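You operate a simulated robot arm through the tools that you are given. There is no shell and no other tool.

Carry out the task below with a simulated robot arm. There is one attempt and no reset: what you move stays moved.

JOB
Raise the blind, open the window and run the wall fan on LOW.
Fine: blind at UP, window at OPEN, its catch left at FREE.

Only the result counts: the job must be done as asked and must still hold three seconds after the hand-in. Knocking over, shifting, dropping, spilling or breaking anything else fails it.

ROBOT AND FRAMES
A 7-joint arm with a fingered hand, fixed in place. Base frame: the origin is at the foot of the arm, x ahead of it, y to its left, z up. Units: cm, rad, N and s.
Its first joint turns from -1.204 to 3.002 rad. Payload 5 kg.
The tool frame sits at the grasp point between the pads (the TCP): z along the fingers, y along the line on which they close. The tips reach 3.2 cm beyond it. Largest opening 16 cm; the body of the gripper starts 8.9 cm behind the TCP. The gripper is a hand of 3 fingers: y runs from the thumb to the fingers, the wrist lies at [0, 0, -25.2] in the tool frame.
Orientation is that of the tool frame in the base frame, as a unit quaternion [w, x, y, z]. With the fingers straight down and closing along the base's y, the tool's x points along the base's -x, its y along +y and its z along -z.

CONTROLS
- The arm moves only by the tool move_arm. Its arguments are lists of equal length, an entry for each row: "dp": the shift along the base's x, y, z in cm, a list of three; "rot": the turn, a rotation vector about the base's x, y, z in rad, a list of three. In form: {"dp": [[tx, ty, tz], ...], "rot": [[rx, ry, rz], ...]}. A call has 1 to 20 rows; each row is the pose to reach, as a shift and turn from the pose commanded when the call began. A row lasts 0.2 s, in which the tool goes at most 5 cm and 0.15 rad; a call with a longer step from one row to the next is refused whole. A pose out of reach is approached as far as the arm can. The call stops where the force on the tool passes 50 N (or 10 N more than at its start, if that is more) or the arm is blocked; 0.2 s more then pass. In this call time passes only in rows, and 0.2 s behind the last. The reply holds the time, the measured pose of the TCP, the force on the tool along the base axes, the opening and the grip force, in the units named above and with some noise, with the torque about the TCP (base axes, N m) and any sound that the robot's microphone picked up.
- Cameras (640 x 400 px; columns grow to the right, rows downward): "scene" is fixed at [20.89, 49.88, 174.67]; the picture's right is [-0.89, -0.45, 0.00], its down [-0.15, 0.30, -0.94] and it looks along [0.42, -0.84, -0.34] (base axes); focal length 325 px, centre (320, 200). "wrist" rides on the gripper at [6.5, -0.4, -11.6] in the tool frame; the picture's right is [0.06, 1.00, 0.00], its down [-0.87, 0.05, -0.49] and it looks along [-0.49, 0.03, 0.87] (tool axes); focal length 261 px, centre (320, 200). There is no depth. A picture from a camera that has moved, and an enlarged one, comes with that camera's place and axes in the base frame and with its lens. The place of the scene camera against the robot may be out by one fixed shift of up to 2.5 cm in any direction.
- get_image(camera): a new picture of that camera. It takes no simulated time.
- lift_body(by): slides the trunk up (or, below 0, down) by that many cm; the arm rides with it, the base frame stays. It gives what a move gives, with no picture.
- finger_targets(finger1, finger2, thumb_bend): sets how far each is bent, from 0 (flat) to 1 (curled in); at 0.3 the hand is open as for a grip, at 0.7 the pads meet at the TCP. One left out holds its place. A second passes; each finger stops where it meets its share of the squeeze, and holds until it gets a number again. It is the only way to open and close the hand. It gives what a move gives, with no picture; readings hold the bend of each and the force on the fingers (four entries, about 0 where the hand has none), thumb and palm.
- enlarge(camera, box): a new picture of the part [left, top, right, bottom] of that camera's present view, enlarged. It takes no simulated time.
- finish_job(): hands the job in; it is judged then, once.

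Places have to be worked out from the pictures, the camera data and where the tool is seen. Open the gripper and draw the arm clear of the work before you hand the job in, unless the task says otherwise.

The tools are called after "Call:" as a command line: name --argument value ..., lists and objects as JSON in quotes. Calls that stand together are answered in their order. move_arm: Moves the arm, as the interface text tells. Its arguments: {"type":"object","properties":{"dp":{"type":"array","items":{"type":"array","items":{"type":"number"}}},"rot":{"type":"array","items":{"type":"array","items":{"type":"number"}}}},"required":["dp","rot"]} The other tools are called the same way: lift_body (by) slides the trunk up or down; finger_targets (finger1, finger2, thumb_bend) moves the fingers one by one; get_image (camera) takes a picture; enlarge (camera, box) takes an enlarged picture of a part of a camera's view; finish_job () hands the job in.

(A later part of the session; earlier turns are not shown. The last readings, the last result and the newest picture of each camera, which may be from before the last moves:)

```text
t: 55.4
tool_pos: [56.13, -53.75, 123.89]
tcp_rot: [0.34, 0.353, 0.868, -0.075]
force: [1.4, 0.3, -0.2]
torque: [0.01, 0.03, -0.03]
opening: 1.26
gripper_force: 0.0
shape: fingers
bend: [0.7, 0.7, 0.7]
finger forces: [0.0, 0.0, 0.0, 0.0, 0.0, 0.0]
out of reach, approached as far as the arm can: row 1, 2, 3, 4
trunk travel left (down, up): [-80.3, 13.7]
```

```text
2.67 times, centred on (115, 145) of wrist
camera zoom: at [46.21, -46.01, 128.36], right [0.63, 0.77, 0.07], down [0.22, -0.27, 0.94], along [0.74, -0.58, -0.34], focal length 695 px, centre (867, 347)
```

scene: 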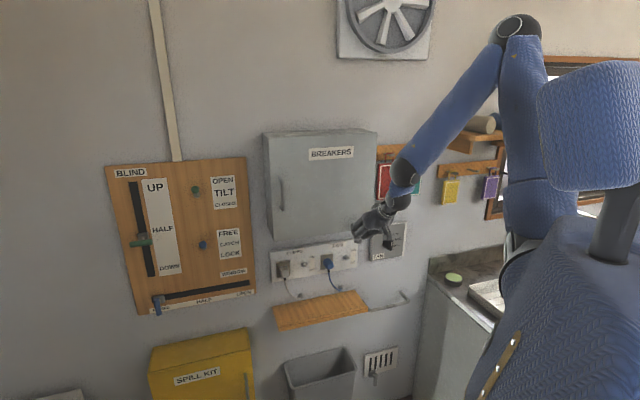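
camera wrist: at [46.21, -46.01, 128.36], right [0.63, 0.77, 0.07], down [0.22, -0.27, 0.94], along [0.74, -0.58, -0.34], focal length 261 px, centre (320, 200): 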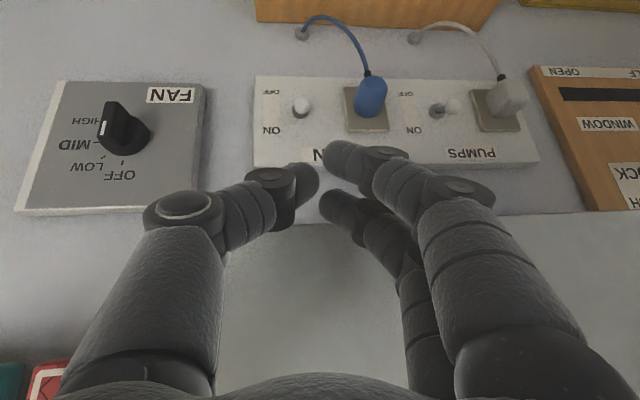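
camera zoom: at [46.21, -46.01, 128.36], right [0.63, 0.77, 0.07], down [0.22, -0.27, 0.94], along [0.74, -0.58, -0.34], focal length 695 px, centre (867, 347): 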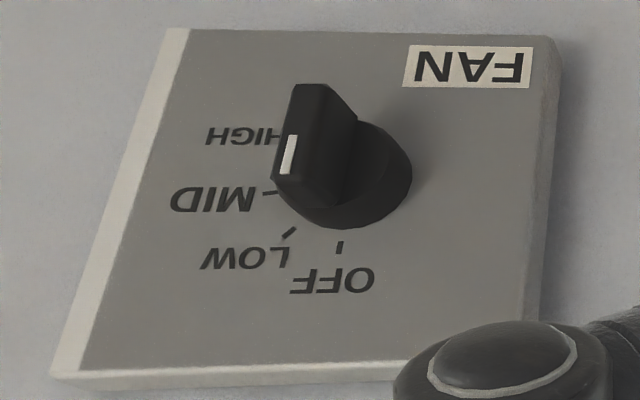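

The knob axis is at about u=16.5, z=111.7, with the ridge's front near w≈87.5 and its mark at OFF. I'll move right and down toward a standoff in front of it, in small steps.

Call:
move_arm --dp '[[-3, -2.5, -2], [-6, -5, -4]]' --rot '[[0, 0, -0.05], [0, 0, -0.1]]'

```text
t: 56.0
tool_pos: [51.52, -59.91, 120.2]
tcp_rot: [0.337, 0.396, 0.849, -0.091]
force: [0.3, 0.6, -0.6]
torque: [0.01, 0.05, -0.02]
opening: 1.22
gripper_force: 0.0
shape: fingers
bend: [0.7, 0.7, 0.7]
finger forces: [0.1, 0.0, 0.1, 0.0, 0.0, 0.0]
out of reach, approached as far as the arm can: row 1, 2
trunk travel left (down, up): [-80.3, 13.7]
```

Good progress with only a slight slide. I'll continue right and down.

Call:
move_arm --dp '[[-2.5, -2.6, -2], [-5, -5.2, -4], [-7.5, -7.6, -6]]' --rot '[[0, 0, -0.05], [0, 0, -0.1], [0, 0, -0.1]]'

Call:
get_image --camera "wrist"

Call:
get_image --camera "scene"

```text
t: 56.8
tool_pos: [43.98, -67.49, 114.18]
tcp_rot: [0.337, 0.44, 0.826, -0.102]
force: [3.8, 3.5, -3.2]
torque: [-0.32, 0.01, -0.29]
opening: 1.23
gripper_force: 0.0
shape: fingers
bend: [0.7, 0.7, 0.7]
finger forces: [0.1, 0.0, 0.0, 0.0, 0.0, 0.1]
trunk travel left (down, up): [-80.3, 13.7]
```

```text
taken
camera wrist: at [35.62, -57.99, 118.56], right [0.77, 0.63, 0.09], down [0.15, -0.31, 0.94], along [0.62, -0.71, -0.33], focal length 261 px, centre (320, 200)
```

wrist: 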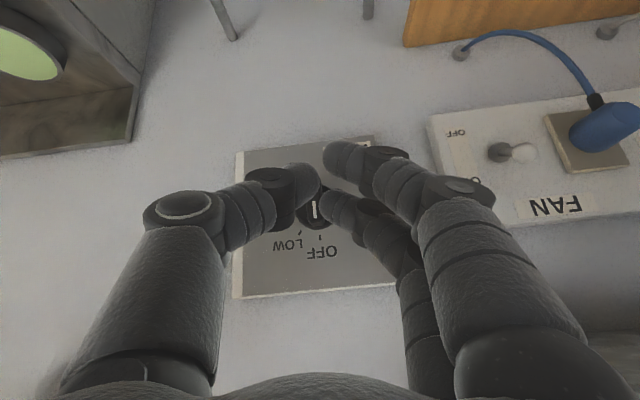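

```text
taken
```

scene: 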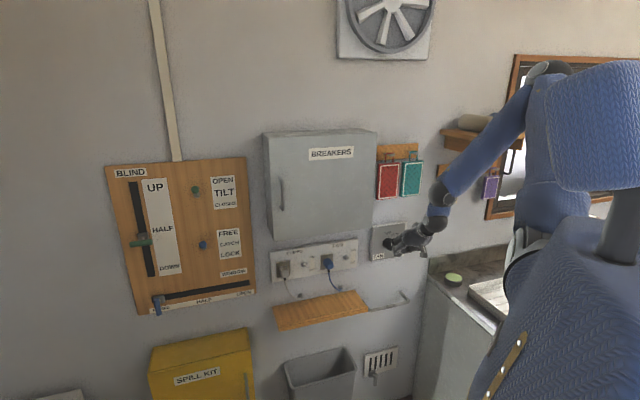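

The hand now points straight at the knob with fingers closing along the horizontal, which suits the vertical ridge. Before gripping I'll dry-run the 40° clockwise turn at this standoff to make sure the arm can do it.

Call:
move_arm --dp '[[0, 0, 0], [0, 0, 0], [0, 0, 0], [0, 0, 0], [0, 0, 0]]' --rot '[[0.099, -0.099, 0], [0.198, -0.198, 0], [0.297, -0.297, 0], [0.396, -0.396, 0], [0.495, -0.495, 0]]'

```text
t: 58.0
tool_pos: [43.97, -67.39, 114.11]
tcp_rot: [0.409, 0.519, 0.722, 0.206]
force: [0.2, -1.5, 0.4]
torque: [-0.02, -0.01, 0.0]
opening: 1.23
gripper_force: 0.1
shape: fingers
bend: [0.7, 0.7, 0.7]
finger forces: [0.1, 0.0, 0.1, 0.0, 0.0, 0.0]
trunk travel left (down, up): [-80.3, 13.7]
```

The dry run worked without any limit. I'll rotate back, open the fingers moderately, and take a close look at the knob for final alignment.

Call:
move_arm --dp '[[0, 0, 0], [0, 0, 0], [0, 0, 0], [0, 0, 0], [0, 0, 0]]' --rot '[[-0.099, 0.099, 0], [-0.198, 0.198, 0], [-0.297, 0.297, 0], [-0.396, 0.396, 0], [-0.495, 0.495, 0]]'

Call:
finger_targets --finger1 0.57 --finger2 0.57 --thumb_bend 0.57

Call:
get_image --camera "wrist"

Call:
enlarge --camera "wrist" --box '[220, 120, 420, 300]'

```text
t: 59.2
tool_pos: [44.1, -67.42, 114.13]
tcp_rot: [0.333, 0.438, 0.828, -0.108]
force: [0.1, 0.1, -0.9]
torque: [-0.01, 0.04, -0.01]
opening: 1.21
gripper_force: 0.2
shape: fingers
bend: [0.7, 0.7, 0.7]
finger forces: [0.0, 0.1, 0.0, 0.0, 0.1, 0.1]
trunk travel left (down, up): [-80.3, 13.7]
```

```text
t: 60.2
tool_pos: [43.93, -67.31, 114.11]
tcp_rot: [0.335, 0.437, 0.827, -0.108]
force: [-0.5, 0.2, 0.3]
torque: [-0.02, -0.01, 0.01]
opening: 6.23
gripper_force: 0.0
shape: fingers
bend: [0.56, 0.56, 0.56]
finger forces: [0.0, 0.1, 0.0, 0.1, 0.0, 0.1]
trunk travel left (down, up): [-80.3, 13.7]
```

```text
taken
camera wrist: at [35.69, -57.86, 118.56], right [0.77, 0.63, 0.07], down [0.16, -0.3, 0.94], along [0.62, -0.71, -0.33], focal length 261 px, centre (320, 200)
```

wrist: 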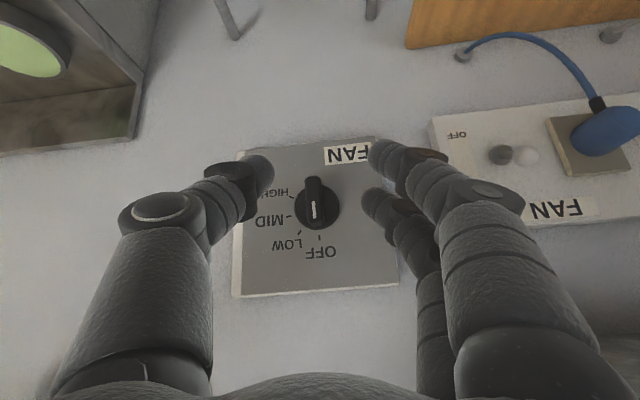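

```text
2.22 times, centred on (320, 210) of wrist
camera zoom: at [35.69, -57.86, 118.56], right [0.77, 0.63, 0.07], down [0.16, -0.3, 0.94], along [0.62, -0.71, -0.33], focal length 579 px, centre (320, 178)
```

zoom: 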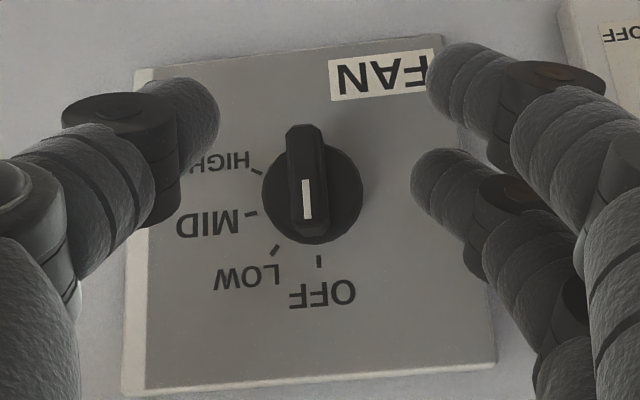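

Two-view triangulation puts the knob axis at u≈17.8, z≈110.4, with the ridge front at w≈89.3 and disc at ≈92. I'll advance so that the finger pads flank the ridge.

Call:
move_arm --dp '[[2, -2.6, -0.5], [4, -5.2, -0.9], [5.5, -7.2, -1.3]]' --rot '[[0, 0, 0], [0, 0, 0], [0, 0, 0]]'

Call:
enlarge --camera "wrist" --box '[200, 100, 440, 300]'

Call:
enlarge --camera "scene" --box '[350, 200, 450, 280]'

```text
t: 61.0
tool_pos: [49.55, -74.82, 112.77]
tcp_rot: [0.334, 0.439, 0.827, -0.109]
force: [0.2, -0.2, 1.1]
torque: [0.01, -0.01, -0.02]
opening: 6.26
gripper_force: 0.0
shape: fingers
bend: [0.56, 0.56, 0.56]
finger forces: [0.0, 0.1, 0.0, 0.1, 0.0, 0.0]
trunk travel left (down, up): [-80.3, 13.7]
```

```text
2.00 times, centred on (320, 200) of wrist
camera zoom: at [41.27, -65.38, 117.23], right [0.77, 0.63, 0.07], down [0.16, -0.3, 0.94], along [0.62, -0.71, -0.33], focal length 521 px, centre (320, 200)
```

zoom: 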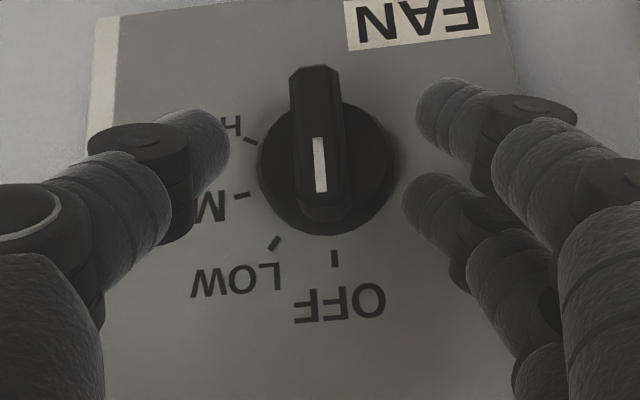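

```text
5.00 times, centred on (400, 240) of scene
camera zoom: at [20.89, 49.88, 174.67], right [-0.89, -0.45, 0.0], down [-0.15, 0.3, -0.94], along [0.42, -0.84, -0.34], focal length 1627 px, centre (-80, 0)
```

zoom: 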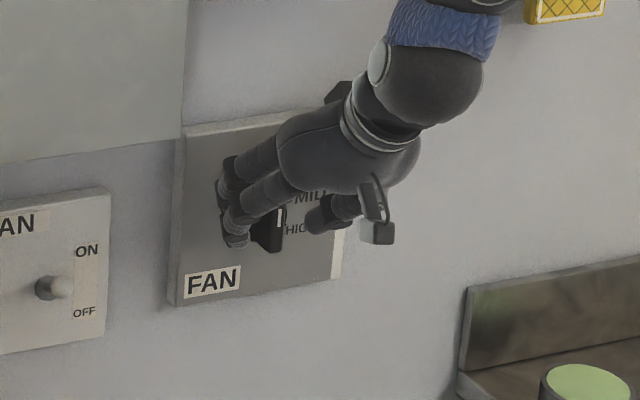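

The ridge is centred between the thumb and fingers at matching depth. I'll close on it and check the grip forces.

Call:
finger_targets --finger1 0.72 --finger2 0.72 --thumb_bend 0.72

Call:
enlarge --camera "wrist" --box '[200, 100, 440, 300]'

```text
t: 62.0
tool_pos: [49.58, -74.79, 112.85]
tcp_rot: [0.334, 0.437, 0.828, -0.108]
force: [3.7, 1.0, -0.6]
torque: [0.04, -0.11, 0.31]
opening: 1.66
gripper_force: 10.0
shape: fingers
bend: [0.71, 0.65, 0.68]
finger forces: [1.9, 9.3, 0.0, 0.0, 7.9, 0.0]
trunk travel left (down, up): [-80.3, 13.7]
```

```text
2.00 times, centred on (320, 200) of wrist
camera zoom: at [41.28, -65.29, 117.28], right [0.77, 0.63, 0.07], down [0.16, -0.3, 0.94], along [0.62, -0.71, -0.33], focal length 521 px, centre (320, 200)
```

zoom: 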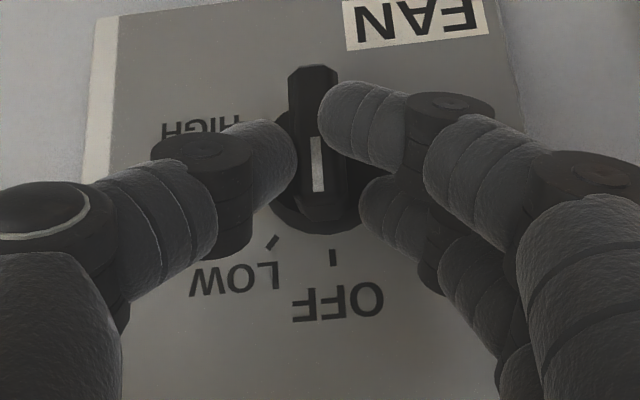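

The ridge is held (thumb 8 N, finger 9 N), still at OFF. I'll turn about the knob's axis clockwise, first 24°, then check.

Call:
move_arm --dp '[[-0.24, -0.24, -0.02], [-0.47, -0.47, -0.09], [-0.69, -0.69, -0.21]]' --rot '[[0.099, -0.099, 0], [0.198, -0.198, 0], [0.297, -0.297, 0]]'

Call:
enlarge --camera "wrist" --box '[200, 100, 440, 300]'

Call:
enlarge --camera "scene" --box '[350, 200, 450, 280]'

```text
t: 62.8
tool_pos: [48.65, -75.42, 112.67]
tcp_rot: [0.385, 0.493, 0.775, 0.083]
force: [-7.7, 1.1, 6.8]
torque: [-0.18, -0.12, 0.18]
opening: 1.3
gripper_force: 11.7
shape: fingers
bend: [0.72, 0.67, 0.69]
finger forces: [0.0, 12.3, 0.0, 0.0, 11.6, 0.0]
trunk travel left (down, up): [-80.3, 13.7]
```

```text
2.00 times, centred on (320, 200) of wrist
camera zoom: at [39.1, -67.3, 117.05], right [0.69, 0.55, 0.47], down [-0.11, -0.57, 0.82], along [0.72, -0.61, -0.33], focal length 521 px, centre (320, 200)
```

zoom: 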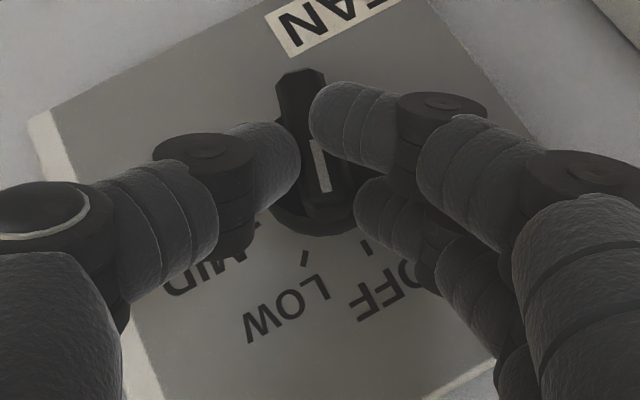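

```text
5.00 times, centred on (400, 240) of scene
camera zoom: at [20.89, 49.88, 174.67], right [-0.89, -0.45, 0.0], down [-0.15, 0.3, -0.94], along [0.42, -0.84, -0.34], focal length 1627 px, centre (-80, 0)
```

zoom: 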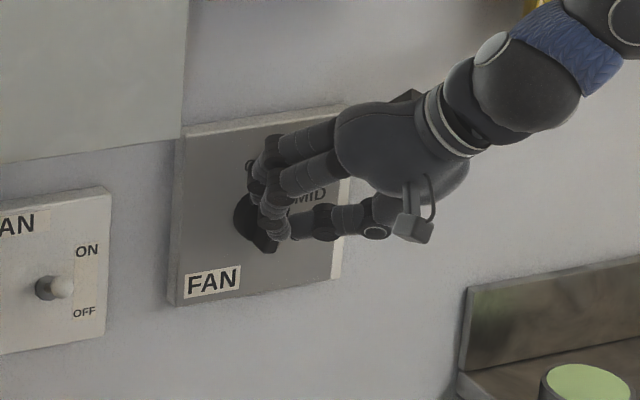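

The knob is turning with the hand, now about halfway between OFF and LOW. I'll continue another 16–20° and check.

Call:
move_arm --dp '[[-0.21, -0.21, -0.16], [-0.4, -0.4, -0.35]]' --rot '[[0.099, -0.099, 0], [0.21, -0.21, 0]]'

Call:
enlarge --camera "wrist" --box '[200, 100, 440, 300]'

```text
refused: row 2 steps farther than a row can; nothing moved
```

```text
2.00 times, centred on (320, 200) of wrist
camera zoom: at [39.1, -67.3, 117.05], right [0.69, 0.55, 0.47], down [-0.11, -0.57, 0.82], along [0.72, -0.61, -0.33], focal length 521 px, centre (320, 200)
```

zoom: 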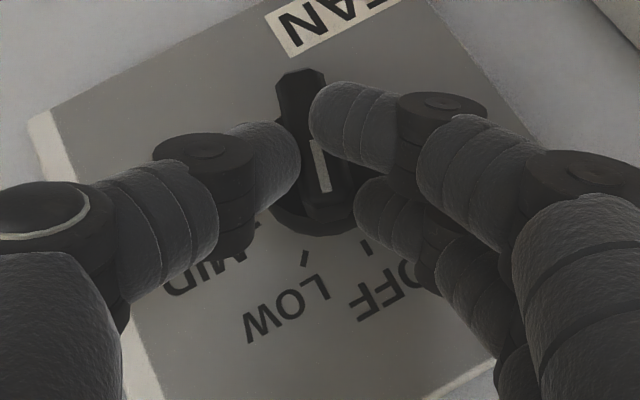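

The second row's turn was just over the limit. I'll repeat it with smaller steps.

Call:
move_arm --dp '[[-0.2, -0.2, -0.15], [-0.4, -0.4, -0.34]]' --rot '[[0.1, -0.1, 0], [0.2, -0.2, 0]]'

Call:
enlarge --camera "wrist" --box '[200, 100, 440, 300]'

```text
t: 63.4
tool_pos: [48.32, -75.83, 112.4]
tcp_rot: [0.409, 0.52, 0.721, 0.206]
force: [-10.1, -9.2, 4.6]
torque: [-0.28, 0.07, -0.14]
opening: 1.4
gripper_force: 12.2
shape: fingers
bend: [0.72, 0.67, 0.69]
finger forces: [0.1, 8.3, 0.1, 0.0, 15.2, 0.0]
trunk travel left (down, up): [-80.3, 13.7]
```

```text
2.00 times, centred on (320, 200) of wrist
camera zoom: at [37.85, -68.52, 116.25], right [0.57, 0.43, 0.7], down [-0.26, -0.72, 0.65], along [0.78, -0.55, -0.3], focal length 521 px, centre (320, 200)
```

zoom: 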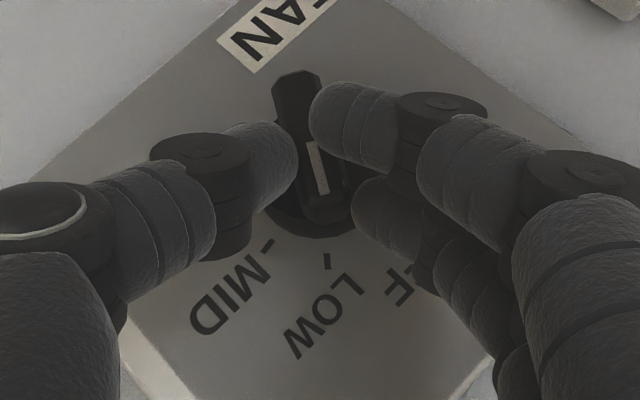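

The pointer's direction now matches the LOW tick. I'll release the grip and look at where the knob settles.

Call:
finger_targets --finger1 0.57 --finger2 0.57 --thumb_bend 0.57

Call:
enlarge --camera "wrist" --box '[200, 100, 440, 300]'

Call:
enlarge --camera "scene" --box '[325, 0, 445, 70]'

```text
t: 64.4
tool_pos: [48.38, -75.75, 112.27]
tcp_rot: [0.409, 0.518, 0.722, 0.207]
force: [0.2, 0.1, -0.8]
torque: [0.01, 0.01, 0.0]
opening: 6.24
gripper_force: 0.1
shape: fingers
bend: [0.56, 0.56, 0.56]
finger forces: [0.0, 0.0, 0.1, 0.0, 0.1, 0.1]
trunk travel left (down, up): [-80.3, 13.7]
```

```text
2.00 times, centred on (320, 200) of wrist
camera zoom: at [37.98, -68.38, 116.24], right [0.57, 0.43, 0.7], down [-0.25, -0.72, 0.65], along [0.78, -0.55, -0.3], focal length 521 px, centre (320, 200)
```

zoom: 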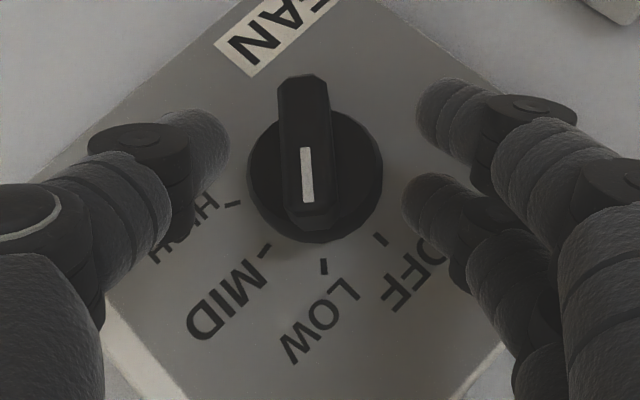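

```text
5.33 times, centred on (385, 35) of scene
camera zoom: at [20.89, 49.88, 174.67], right [-0.89, -0.45, 0.0], down [-0.15, 0.3, -0.94], along [0.42, -0.84, -0.34], focal length 1736 px, centre (-27, 1080)
```

zoom: 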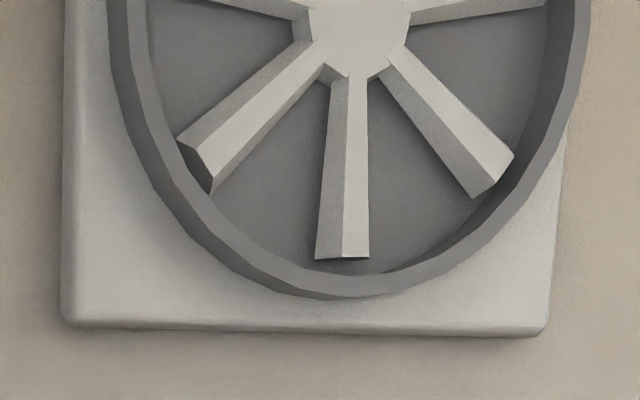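

The knob has clicked into LOW and the fan blades have moved, so it's running. I'll withdraw straight back from the knob.

Call:
move_arm --dp '[[-2, 2, 0.3], [-4, 4, 0.6], [-6, 6, 1]]' --rot '[[0, 0, 0], [0, 0, 0], [0, 0, 0]]'

Call:
get_image --camera "wrist"

Call:
get_image --camera "scene"

```text
t: 65.2
tool_pos: [42.31, -69.47, 113.28]
tcp_rot: [0.409, 0.518, 0.722, 0.207]
force: [-0.1, -0.8, 0.2]
torque: [-0.02, -0.03, -0.01]
opening: 6.24
gripper_force: 0.0
shape: fingers
bend: [0.56, 0.56, 0.56]
finger forces: [0.1, 0.0, 0.1, 0.0, 0.0, 0.0]
trunk travel left (down, up): [-80.3, 13.7]
```

```text
taken
camera wrist: at [31.92, -62.22, 117.22], right [0.57, 0.43, 0.7], down [-0.25, -0.72, 0.65], along [0.78, -0.55, -0.3], focal length 261 px, centre (320, 200)
```

wrist: 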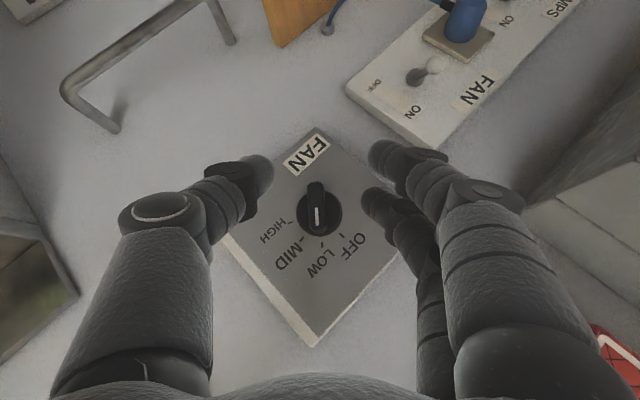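

```text
taken
```

scene: 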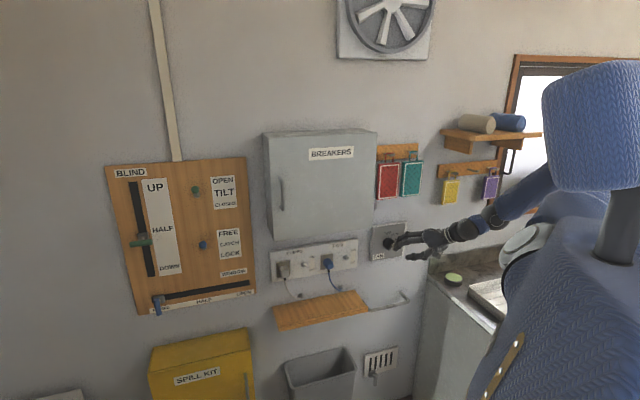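

Fan is set to LOW and the hand is clear. I'll rotate the hand back to its previous orientation before returning toward the panel.

Call:
move_arm --dp '[[0, 0, 0], [0, 0, 0], [0, 0, 0], [0, 0, 0], [0, 0, 0]]' --rot '[[-0.1, 0.1, 0], [-0.2, 0.2, 0], [-0.3, 0.3, 0], [-0.4, 0.4, 0], [-0.497, 0.497, 0]]'

Call:
finger_targets --finger1 0.7 --finger2 0.7 --thumb_bend 0.7

Call:
get_image --camera "scene"

```text
t: 66.4
tool_pos: [42.52, -69.66, 113.21]
tcp_rot: [0.334, 0.437, 0.828, -0.11]
force: [0.8, 0.5, 0.1]
torque: [0.02, 0.03, -0.04]
opening: 6.27
gripper_force: 0.0
shape: fingers
bend: [0.56, 0.56, 0.56]
finger forces: [0.1, 0.1, 0.1, 0.0, 0.0, 0.0]
trunk travel left (down, up): [-80.3, 13.7]
```

```text
t: 67.4
tool_pos: [42.44, -69.67, 113.28]
tcp_rot: [0.334, 0.437, 0.828, -0.108]
force: [0.1, 0.4, 0.1]
torque: [0.01, -0.02, 0.0]
opening: 1.26
gripper_force: 0.1
shape: fingers
bend: [0.7, 0.7, 0.7]
finger forces: [0.0, 0.0, 0.0, 0.0, 0.0, 0.0]
trunk travel left (down, up): [-80.3, 13.7]
```

```text
taken
```

scene: 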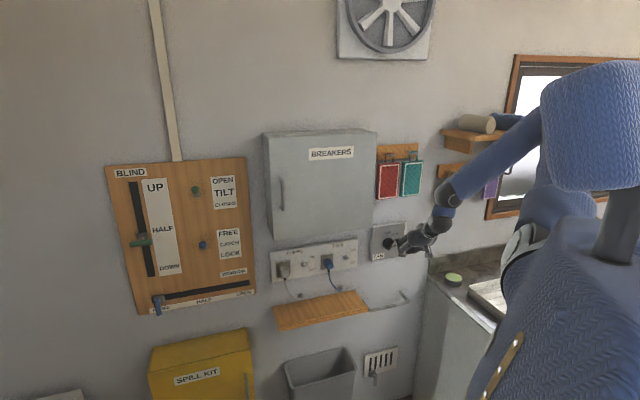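

Knob remains untouched. I'll retreat further from the wall, then travel left in front of everything.

Call:
move_arm --dp '[[-2, 3, 1], [-4, 6, 2], [-6, 9, 3]]' --rot '[[0, 0, 0], [0, 0, 0], [0, 0, 0]]'

```text
t: 68.2
tool_pos: [41.5, -68.13, 113.53]
tcp_rot: [0.334, 0.438, 0.828, -0.107]
force: [0.2, 0.2, -0.3]
torque: [0.0, 0.03, 0.02]
opening: 1.2
gripper_force: 0.1
shape: fingers
bend: [0.7, 0.7, 0.7]
finger forces: [0.0, 0.0, 0.0, 0.0, 0.0, 0.0]
out of reach, approached as far as the arm can: row 1, 2, 3
trunk travel left (down, up): [-80.3, 13.7]
```

The limit seems to be how far the hand can point right relative to the forearm. I'll swing the whole arm left about the base axis (pure first-joint motion), keeping the fingers low enough to pass under the cabinet.

Call:
move_arm --dp '[[4.02, 2.62, 0], [7.86, 5.46, 0], [11.52, 8.53, 0], [15.0, 11.83, 0], [18.29, 15.32, 0], [21.34, 18.99, 0]]' --rot '[[0, 0, 0.06], [0, 0, 0.12], [0, 0, 0.18], [0, 0, 0.24], [0, 0, 0.3], [0, 0, 0.36]]'

Call:
get_image --camera "scene"

```text
t: 69.6
tool_pos: [62.71, -48.7, 113.86]
tcp_rot: [0.347, 0.283, 0.893, -0.048]
force: [0.3, -0.5, -0.4]
torque: [-0.01, 0.01, -0.03]
opening: 1.27
gripper_force: 0.2
shape: fingers
bend: [0.7, 0.7, 0.7]
finger forces: [0.0, 0.1, 0.0, 0.0, 0.0, 0.0]
trunk travel left (down, up): [-80.3, 13.7]
```

```text
taken
```

scene: 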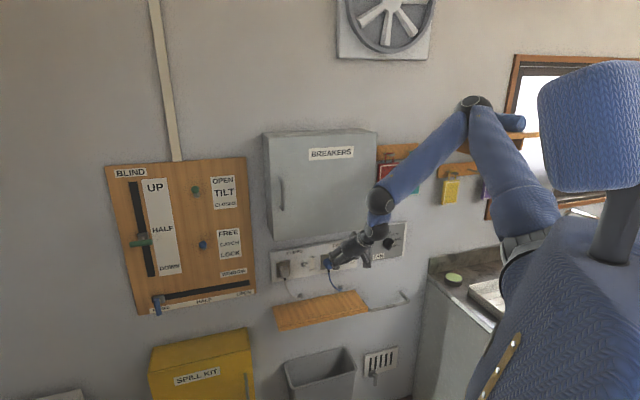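

The swing works without limits. I'll continue the swing to azimuth about -14°.

Call:
move_arm --dp '[[2.83, 3.86, 0], [5.44, 7.88, 0], [7.78, 12.05, 0], [9.88, 16.35, 0], [11.71, 20.77, 0], [13.28, 25.29, 0], [14.58, 29.9, 0]]' --rot '[[0, 0, 0.06], [0, 0, 0.12], [0, 0, 0.18], [0, 0, 0.24], [0, 0, 0.3], [0, 0, 0.36], [0, 0, 0.42]]'

Call:
get_image --camera "scene"

Call:
get_image --camera "wrist"

```text
t: 71.2
tool_pos: [77.65, -19.49, 113.97]
tcp_rot: [0.349, 0.09, 0.932, 0.027]
force: [0.5, 0.8, -0.3]
torque: [-0.01, 0.01, 0.01]
opening: 1.21
gripper_force: 0.1
shape: fingers
bend: [0.7, 0.7, 0.7]
finger forces: [0.0, 0.2, 0.0, 0.0, 0.0, 0.1]
trunk travel left (down, up): [-80.3, 13.7]
```

```text
taken
```

scene: 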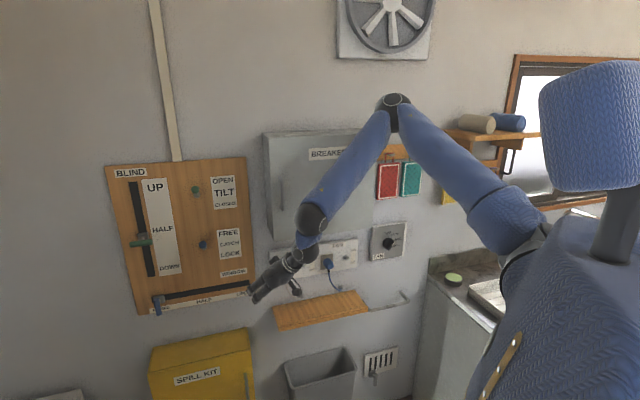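

```text
taken
camera wrist: at [65.14, -18.56, 118.48], right [0.1, 0.99, 0.07], down [0.33, -0.1, 0.94], along [0.94, -0.07, -0.34], focal length 261 px, centre (320, 200)
```

wrist: 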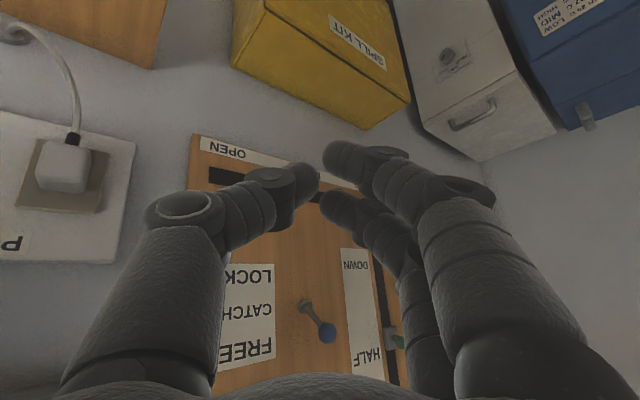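

The swing is complete with the elbow high and clear of the cabinet. I'll do the window slider in this orientation: extend toward its handle near (113.9,-9.4,103) and look.

Call:
move_arm --dp '[[4, 1.3, 0.5], [8, 2.6, 1], [12, 4, 1], [16, 5.4, 1], [20, 6.8, 1]]' --rot '[[0, 0, 0], [0, 0, 0], [0, 0, 0], [0, 0, 0], [0, 0, 0]]'

Call:
get_image --camera "wrist"

Call:
get_image --camera "scene"

```text
t: 72.4
tool_pos: [94.14, -16.65, 116.92]
tcp_rot: [0.35, 0.089, 0.932, 0.029]
force: [-0.4, -0.3, -0.3]
torque: [0.05, -0.01, -0.01]
opening: 1.23
gripper_force: 0.0
shape: fingers
bend: [0.7, 0.7, 0.7]
finger forces: [0.1, 0.0, 0.0, 0.0, 0.1, 0.1]
out of reach, approached as far as the arm can: row 4, 5
trunk travel left (down, up): [-80.3, 13.7]
```

```text
taken
camera wrist: at [81.64, -15.77, 121.25], right [0.1, 0.99, 0.08], down [0.33, -0.11, 0.94], along [0.94, -0.07, -0.33], focal length 261 px, centre (320, 200)
```

wrist: 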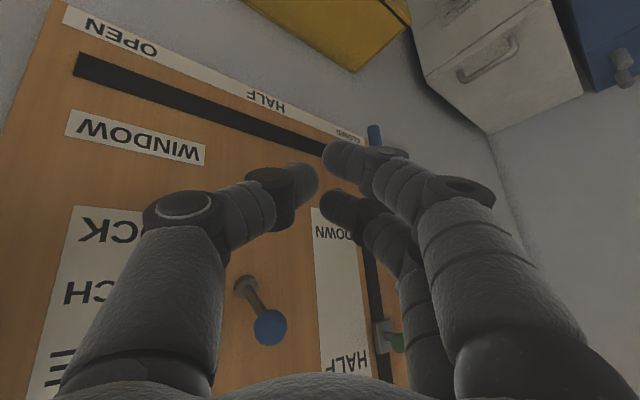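

```text
taken
```

scene: 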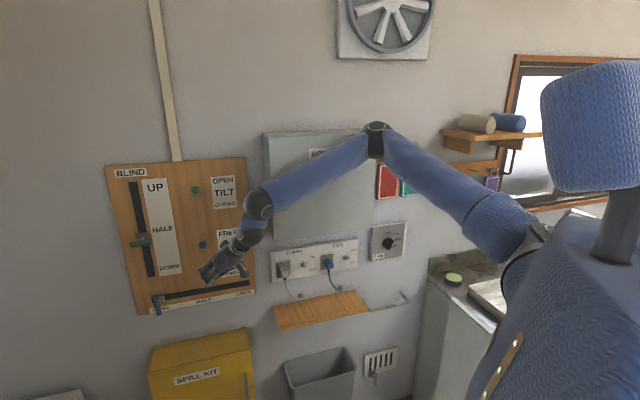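

Motion stopped short again with the present yaw. As before, turning the hand slightly left frees the leftward reach, so I'll combine a small left yaw with the extension.

Call:
move_arm --dp '[[3.2, 1.5, -1], [6.4, 3, -2.5], [9.6, 4.6, -4], [12.8, 6.2, -5.5]]' --rot '[[0, 0, 0.07], [0, 0, 0.14], [0, 0, 0.2], [0, 0, 0.25]]'

Call:
get_image --camera "wrist"

Call:
get_image --camera "scene"

```text
t: 73.4
tool_pos: [99.76, -16.27, 115.14]
tcp_rot: [0.345, -0.032, 0.936, 0.07]
force: [-0.5, 0.2, 0.2]
torque: [0.03, -0.01, -0.01]
opening: 1.2
gripper_force: 0.0
shape: fingers
bend: [0.7, 0.7, 0.7]
finger forces: [0.1, 0.0, 0.1, 0.1, 0.0, 0.0]
out of reach, approached as far as the arm can: row 1, 2, 3, 4
trunk travel left (down, up): [-80.3, 13.7]
```

```text
taken
camera wrist: at [87.34, -18.4, 119.62], right [-0.15, 0.99, 0.07], down [0.34, -0.01, 0.94], along [0.93, 0.17, -0.33], focal length 261 px, centre (320, 200)
```

wrist: 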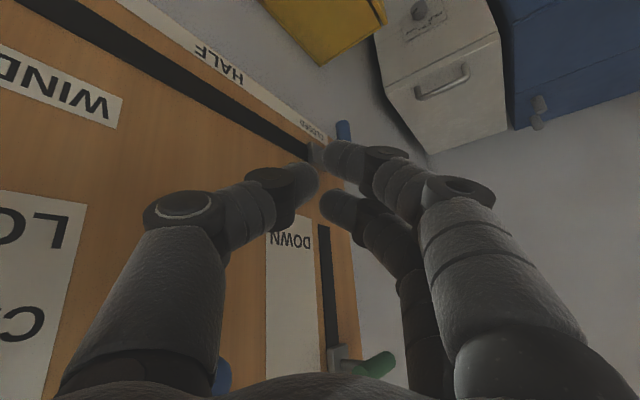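

```text
taken
```

scene: 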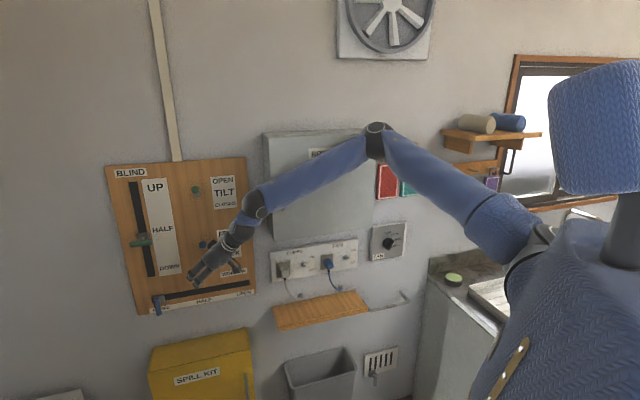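

The elbow hasn't moved between those two moves, which suggests the first joint itself is at its limit. I'll test that with a small pure rotation about the base axis.

Call:
move_arm --dp '[[0.64, 4.5, 0]]' --rot '[[0, 0, 0.045]]'

```text
t: 73.8
tool_pos: [99.48, -15.11, 116.72]
tcp_rot: [0.344, -0.046, 0.935, 0.079]
force: [0.2, 0.3, 0.1]
torque: [0.01, 0.01, 0.01]
opening: 1.23
gripper_force: 0.1
shape: fingers
bend: [0.7, 0.7, 0.7]
finger forces: [0.0, 0.1, 0.0, 0.0, 0.0, 0.0]
out of reach, approached as far as the arm can: row 1
trunk travel left (down, up): [-80.3, 13.7]
```

The first joint is indeed at its limit, so the leftmost reach needs the hand nearly level. With the trunk lower, the elbow stays further from the wall and the forearm clears the cabinet handle. I'll retract and re-arrange step by step.

Call:
move_arm --dp '[[-4, -0.5, 2], [-8, -1, 4], [-12, -1.5, 6], [-14, -2, 9]]' --rot '[[0, 0, 0], [0, 0, 0], [0, 0, 0], [0, 0, 0]]'

Call:
lift_body --by -15

```text
t: 74.8
tool_pos: [84.92, -16.94, 126.3]
tcp_rot: [0.343, -0.048, 0.935, 0.078]
force: [-0.1, -0.5, 0.0]
torque: [-0.02, -0.01, 0.0]
opening: 1.22
gripper_force: 0.0
shape: fingers
bend: [0.7, 0.7, 0.7]
finger forces: [0.1, 0.0, 0.0, 0.1, 0.1, 0.0]
trunk travel left (down, up): [-80.3, 13.7]
```

```text
t: 76.5
tool_pos: [85.22, -17.06, 111.09]
tcp_rot: [0.343, -0.047, 0.935, 0.077]
force: [0.4, 0.4, -0.5]
torque: [0.0, 0.01, -0.02]
opening: 1.21
gripper_force: 0.0
shape: fingers
bend: [0.7, 0.7, 0.7]
finger forces: [0.1, 0.0, 0.0, 0.0, 0.0, 0.0]
trunk travel left (down, up): [-65.3, 28.7]
```

Now I'll raise the hand while pitching it up toward level.

Call:
move_arm --dp '[[1.2, 0, 3], [2.4, 0, 6], [3.6, 0, 9], [4.8, 0, 12], [6, 0, 15]]' --rot '[[0.018, -0.129, 0], [0.036, -0.258, 0], [0.055, -0.386, 0], [0.073, -0.515, 0], [0.091, -0.644, 0]]'

Call:
get_image --camera "scene"

```text
t: 77.7
tool_pos: [91.06, -17.23, 126.03]
tcp_rot: [0.624, -0.054, 0.773, 0.101]
force: [0.5, 0.8, -0.3]
torque: [0.0, -0.02, 0.01]
opening: 1.23
gripper_force: 0.0
shape: fingers
bend: [0.7, 0.7, 0.7]
finger forces: [0.0, 0.0, 0.1, 0.0, 0.1, 0.1]
trunk travel left (down, up): [-65.3, 28.7]
```

```text
taken
```

scene: 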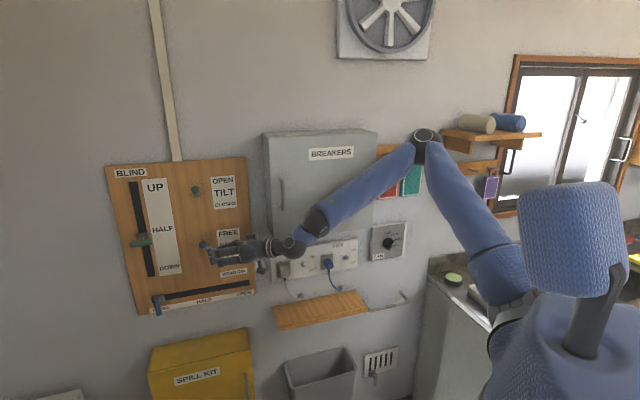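

The arm looks good: elbow up and hand nearly level. I'll shift height from trunk to arm: raise the hand 15 cm with the arm, then lower the trunk 15 cm.

Call:
move_arm --dp '[[-1, 0, 3.75], [-2, 0, 7.5], [-3, 0, 11.25], [-4, 0, 15]]' --rot '[[0, 0, 0], [0, 0, 0], [0, 0, 0], [0, 0, 0]]'

Call:
lift_body --by -15

```text
t: 78.7
tool_pos: [86.57, -16.97, 141.11]
tcp_rot: [0.623, -0.054, 0.774, 0.1]
force: [-0.4, -0.7, 0.0]
torque: [0.01, -0.03, -0.02]
opening: 1.22
gripper_force: 0.1
shape: fingers
bend: [0.7, 0.7, 0.7]
finger forces: [0.0, 0.0, 0.0, 0.1, 0.0, 0.1]
trunk travel left (down, up): [-65.3, 28.7]
```

```text
t: 80.5
tool_pos: [86.84, -16.99, 126.07]
tcp_rot: [0.623, -0.055, 0.774, 0.102]
force: [-0.1, -0.2, 0.3]
torque: [-0.01, 0.02, 0.02]
opening: 1.21
gripper_force: 0.0
shape: fingers
bend: [0.7, 0.7, 0.7]
finger forces: [0.0, 0.0, 0.1, 0.1, 0.0, 0.1]
trunk travel left (down, up): [-50.3, 43.7]
```

That worked. I'll repeat the same exchange once more.

Call:
move_arm --dp '[[0, 0, 3.75], [0, 0, 7.5], [0, 0, 11.25], [0, 0, 15]]' --rot '[[0, 0, 0], [0, 0, 0], [0, 0, 0], [0, 0, 0]]'

Call:
lift_body --by -15

Call:
get_image --camera "scene"

```text
t: 81.5
tool_pos: [86.76, -16.78, 141.22]
tcp_rot: [0.623, -0.055, 0.774, 0.101]
force: [-0.8, -0.4, 0.5]
torque: [-0.03, -0.01, -0.02]
opening: 1.23
gripper_force: 0.1
shape: fingers
bend: [0.7, 0.7, 0.7]
finger forces: [0.1, 0.0, 0.0, 0.0, 0.0, 0.0]
trunk travel left (down, up): [-50.3, 43.7]
```

```text
t: 83.2
tool_pos: [86.75, -16.83, 126.17]
tcp_rot: [0.622, -0.054, 0.775, 0.101]
force: [-0.3, -0.4, -0.9]
torque: [-0.01, -0.03, 0.01]
opening: 1.22
gripper_force: 0.1
shape: fingers
bend: [0.7, 0.7, 0.7]
finger forces: [0.0, 0.1, 0.0, 0.0, 0.0, 0.1]
trunk travel left (down, up): [-35.3, 58.7]
```

```text
taken
```

scene: 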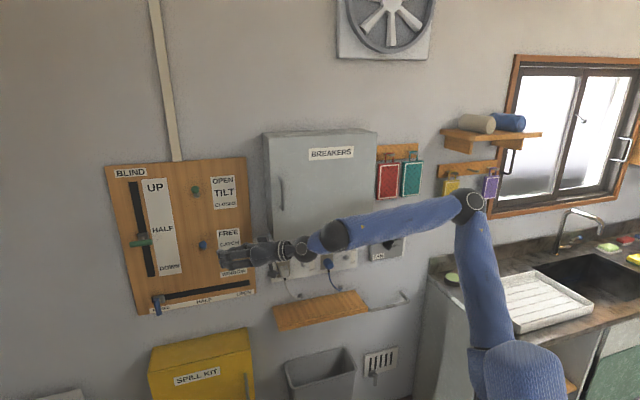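

The arm now reaches up from a low trunk, well clear of the cabinet. I'll roll the hand 86° so the thumb is below and the fingers above.

Call:
move_arm --dp '[[0, 0, 0], [0, 0, 0], [0, 0, 0], [0, 0, 0], [0, 0, 0], [0, 0, 0], [0, 0, 0], [0, 0, 0], [0, 0, 0], [0, 0, 0], [0, 0, 0]]' --rot '[[0.13, 0.03, -0.027], [0.26, 0.061, -0.055], [0.39, 0.091, -0.082], [0.52, 0.122, -0.109], [0.65, 0.152, -0.136], [0.78, 0.183, -0.164], [0.911, 0.213, -0.191], [1.041, 0.244, -0.218], [1.171, 0.274, -0.245], [1.301, 0.305, -0.273], [1.431, 0.335, -0.3]]'

Call:
get_image --camera "wrist"

```text
t: 85.6
tool_pos: [86.87, -16.91, 126.14]
tcp_rot: [0.386, 0.487, 0.603, 0.501]
force: [0.1, 0.2, -0.2]
torque: [0.02, -0.02, 0.0]
opening: 1.19
gripper_force: 0.0
shape: fingers
bend: [0.7, 0.7, 0.7]
finger forces: [0.0, 0.0, 0.0, 0.0, 0.1, 0.0]
trunk travel left (down, up): [-35.3, 58.7]
```

```text
taken
camera wrist: at [74.19, -13.17, 128.18], right [0.18, 0.08, 0.98], down [-0.26, -0.96, 0.13], along [0.95, -0.28, -0.15], focal length 261 px, centre (320, 200)
```

wrist: 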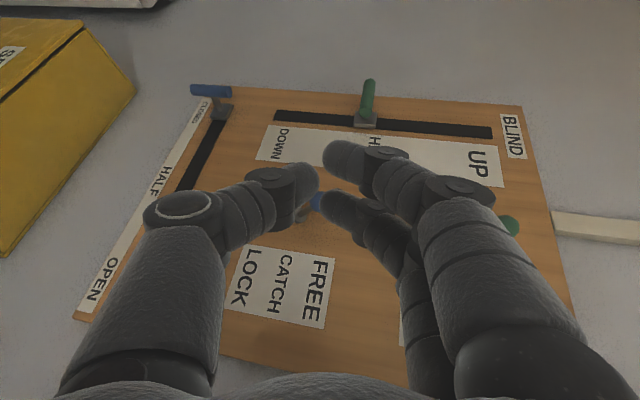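

Rolled without hitting any limit. Now I'll move forward and left while turning the hand more toward the wall, watching for limits.

Call:
move_arm --dp '[[3.3, 0.8, 0.3], [6.6, 1.6, 0.6], [9.9, 2.4, 0.9], [13.2, 3.2, 1.2]]' --rot '[[0, 0, -0.06], [0, 0, -0.12], [0, 0, -0.18], [0, 0, -0.24]]'

Call:
finger_targets --finger1 0.45 --finger2 0.45 --thumb_bend 0.55

Call:
get_image --camera "wrist"

```text
t: 86.6
tool_pos: [99.77, -13.77, 128.51]
tcp_rot: [0.449, 0.552, 0.538, 0.452]
force: [0.9, -0.1, -7.2]
torque: [-0.03, -0.76, -0.09]
opening: 1.2
gripper_force: 0.0
shape: fingers
bend: [0.7, 0.7, 0.7]
finger forces: [0.0, 0.0, 0.0, 0.1, 0.0, 0.0]
trunk travel left (down, up): [-35.3, 58.7]
```

```text
t: 87.6
tool_pos: [100.23, -13.78, 127.42]
tcp_rot: [0.443, 0.555, 0.541, 0.451]
force: [-0.3, 0.2, 0.2]
torque: [0.01, 0.01, 0.01]
opening: 8.67
gripper_force: 0.1
shape: fingers
bend: [0.45, 0.45, 0.55]
finger forces: [0.1, 0.1, 0.0, 0.1, 0.0, 0.0]
trunk travel left (down, up): [-35.3, 58.7]
```

```text
taken
camera wrist: at [88.86, -7.13, 129.36], right [0.2, 0.04, 0.98], down [-0.48, -0.87, 0.13], along [0.85, -0.5, -0.15], focal length 261 px, centre (320, 200)
```

wrist: 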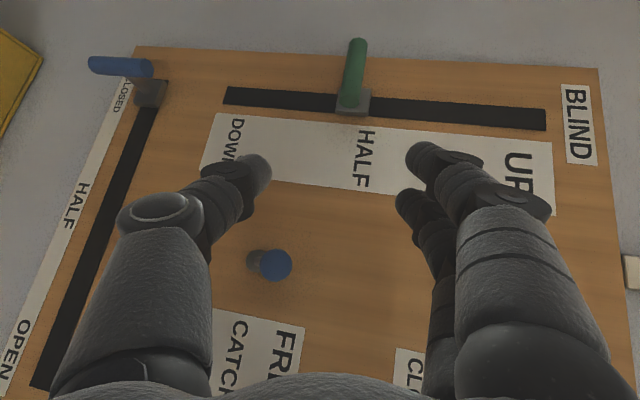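

No limits hit and the catch is still FREE. I'll continue left and turn a bit more toward the wall.

Call:
move_arm --dp '[[1, 1.5, 0], [2, 3, 0], [3, 4.5, 0]]' --rot '[[0, 0, -0.06], [0, 0, -0.12], [0, 0, -0.18]]'

Call:
get_image --camera "wrist"

Call:
get_image --camera "scene"

```text
t: 88.4
tool_pos: [101.21, -17.01, 127.72]
tcp_rot: [0.458, 0.571, 0.522, 0.437]
force: [0.1, -0.2, 0.0]
torque: [0.01, -0.01, -0.03]
opening: 8.7
gripper_force: 0.1
shape: fingers
bend: [0.45, 0.45, 0.55]
finger forces: [0.0, 0.1, 0.0, 0.1, 0.0, 0.0]
out of reach, approached as far as the arm can: row 1, 2, 3
trunk travel left (down, up): [-35.3, 58.7]
```

```text
taken
camera wrist: at [90.22, -9.74, 129.66], right [0.2, 0.03, 0.98], down [-0.53, -0.84, 0.13], along [0.82, -0.55, -0.15], focal length 261 px, centre (320, 200)
```

wrist: 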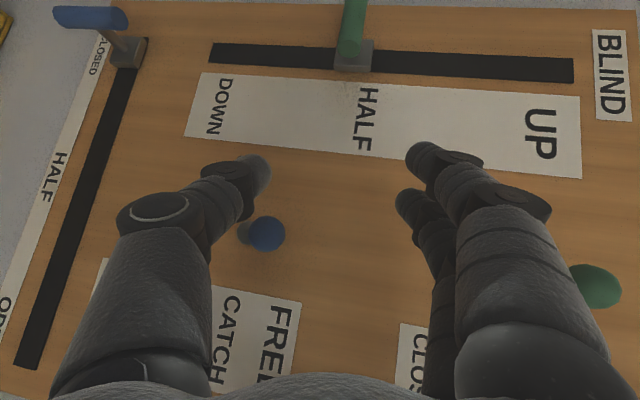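

```text
taken
```

scene: 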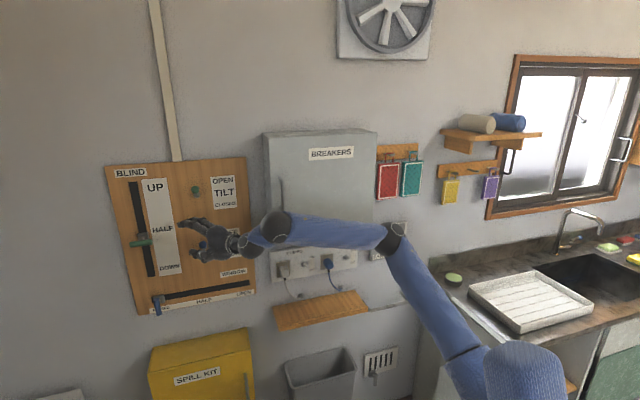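

Leftward reach again needs a small left yaw. I'll go to just in front of the bar's right end with yaw about +4°.

Call:
move_arm --dp '[[2.3, 2, 0], [4.6, 4, 0], [6.9, 6, 0]]' --rot '[[0, 0, 0.06], [0, 0, 0.12], [0, 0, 0.17]]'

Call:
get_image --camera "wrist"

```text
t: 89.2
tool_pos: [107.4, -16.57, 126.23]
tcp_rot: [0.418, 0.527, 0.569, 0.473]
force: [1.1, -2.5, -0.5]
torque: [0.05, -0.03, 0.18]
opening: 8.72
gripper_force: 0.1
shape: fingers
bend: [0.45, 0.45, 0.55]
finger forces: [0.0, 0.0, 0.0, 0.0, 0.0, 0.0]
out of reach, approached as far as the arm can: row 2, 3
trunk travel left (down, up): [-35.3, 58.7]
```

```text
taken
camera wrist: at [95.41, -11.13, 128.41], right [0.2, 0.06, 0.98], down [-0.38, -0.91, 0.13], along [0.9, -0.4, -0.16], focal length 261 px, centre (320, 200)
```

wrist: 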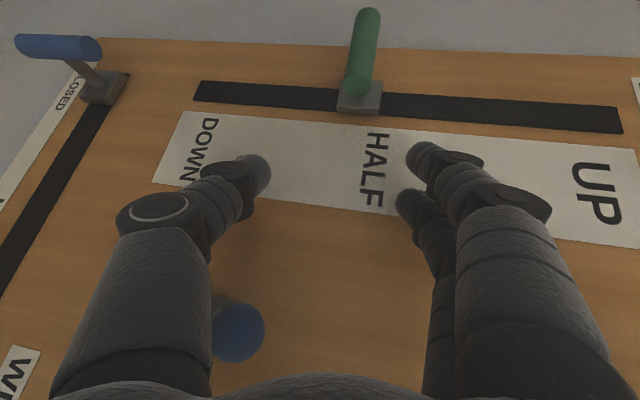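

I'm drifting right of the target. I'll add more left yaw (to ~+15°) while moving left toward the bar.

Call:
move_arm --dp '[[0, 1.8, 0.4], [0.5, 3.6, 0.8], [1.5, 5.4, 1.2]]' --rot '[[0, 0, 0.07], [0, 0, 0.14], [0, 0, 0.2]]'

Call:
get_image --camera "wrist"

```text
t: 90.0
tool_pos: [108.65, -10.95, 127.73]
tcp_rot: [0.369, 0.467, 0.619, 0.512]
force: [0.6, -1.4, -1.2]
torque: [0.02, -0.04, 0.07]
opening: 8.72
gripper_force: 0.1
shape: fingers
bend: [0.45, 0.45, 0.55]
finger forces: [0.0, 0.0, 0.0, 0.0, 0.0, 0.0]
trunk travel left (down, up): [-35.3, 58.7]
```

```text
taken
camera wrist: at [95.76, -8.05, 129.82], right [0.18, 0.1, 0.98], down [-0.2, -0.97, 0.13], along [0.96, -0.22, -0.16], focal length 261 px, centre (320, 200)
```

wrist: 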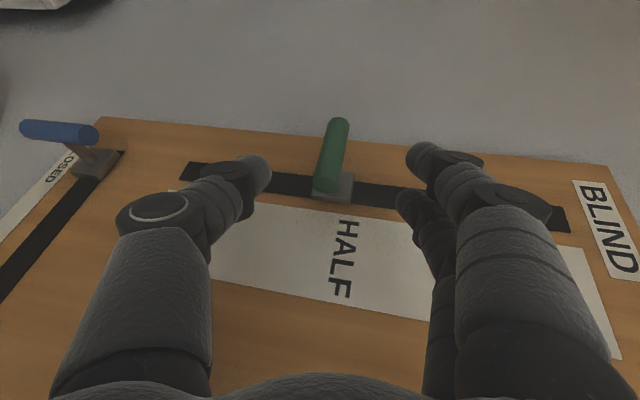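

Reached, and the bar's near end is just ahead. I'll advance while easing the yaw back to about +10° to keep the forearm away from the cabinet.

Call:
move_arm --dp '[[1.3, 0, 0.2], [2.6, 0, 0.4]]' --rot '[[0, 0, -0.05], [0, 0, -0.1]]'

Call:
get_image --camera "wrist"

Call:
enlarge --camera "scene" --box '[100, 140, 420, 340]'

```text
t: 90.6
tool_pos: [108.81, -13.1, 127.55]
tcp_rot: [0.387, 0.486, 0.603, 0.5]
force: [0.1, 0.7, 0.4]
torque: [0.0, 0.02, -0.02]
opening: 8.72
gripper_force: 0.1
shape: fingers
bend: [0.45, 0.45, 0.55]
finger forces: [0.0, 0.1, 0.0, 0.0, 0.1, 0.0]
out of reach, approached as far as the arm can: row 1, 2
trunk travel left (down, up): [-35.3, 58.7]
```

```text
taken
camera wrist: at [96.34, -9.39, 129.57], right [0.18, 0.09, 0.98], down [-0.26, -0.96, 0.13], along [0.95, -0.28, -0.15], focal length 261 px, centre (320, 200)
```

wrist: 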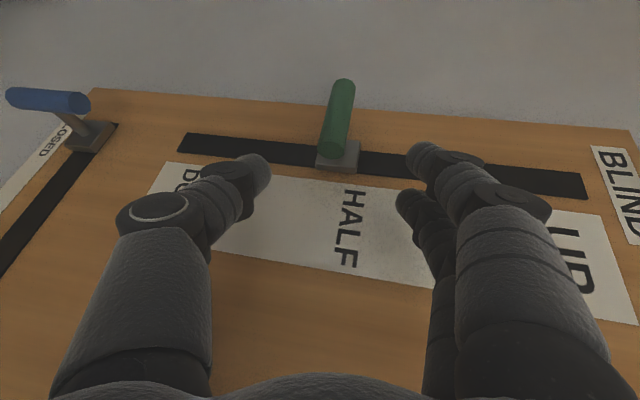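

```text
2.00 times, centred on (260, 240) of scene
camera zoom: at [20.89, 49.88, 174.67], right [-0.89, -0.45, 0.0], down [-0.15, 0.3, -0.94], along [0.42, -0.84, -0.34], focal length 651 px, centre (440, 120)
```

zoom: 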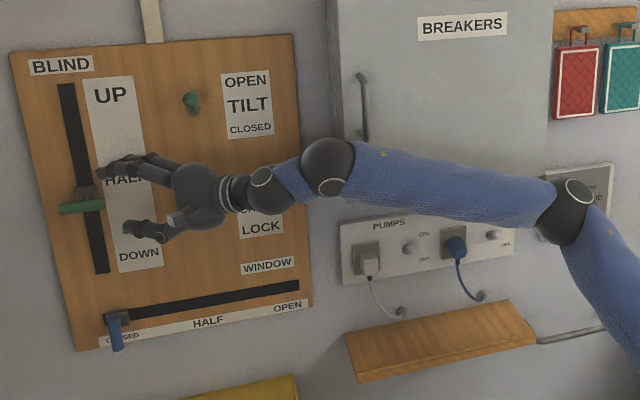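

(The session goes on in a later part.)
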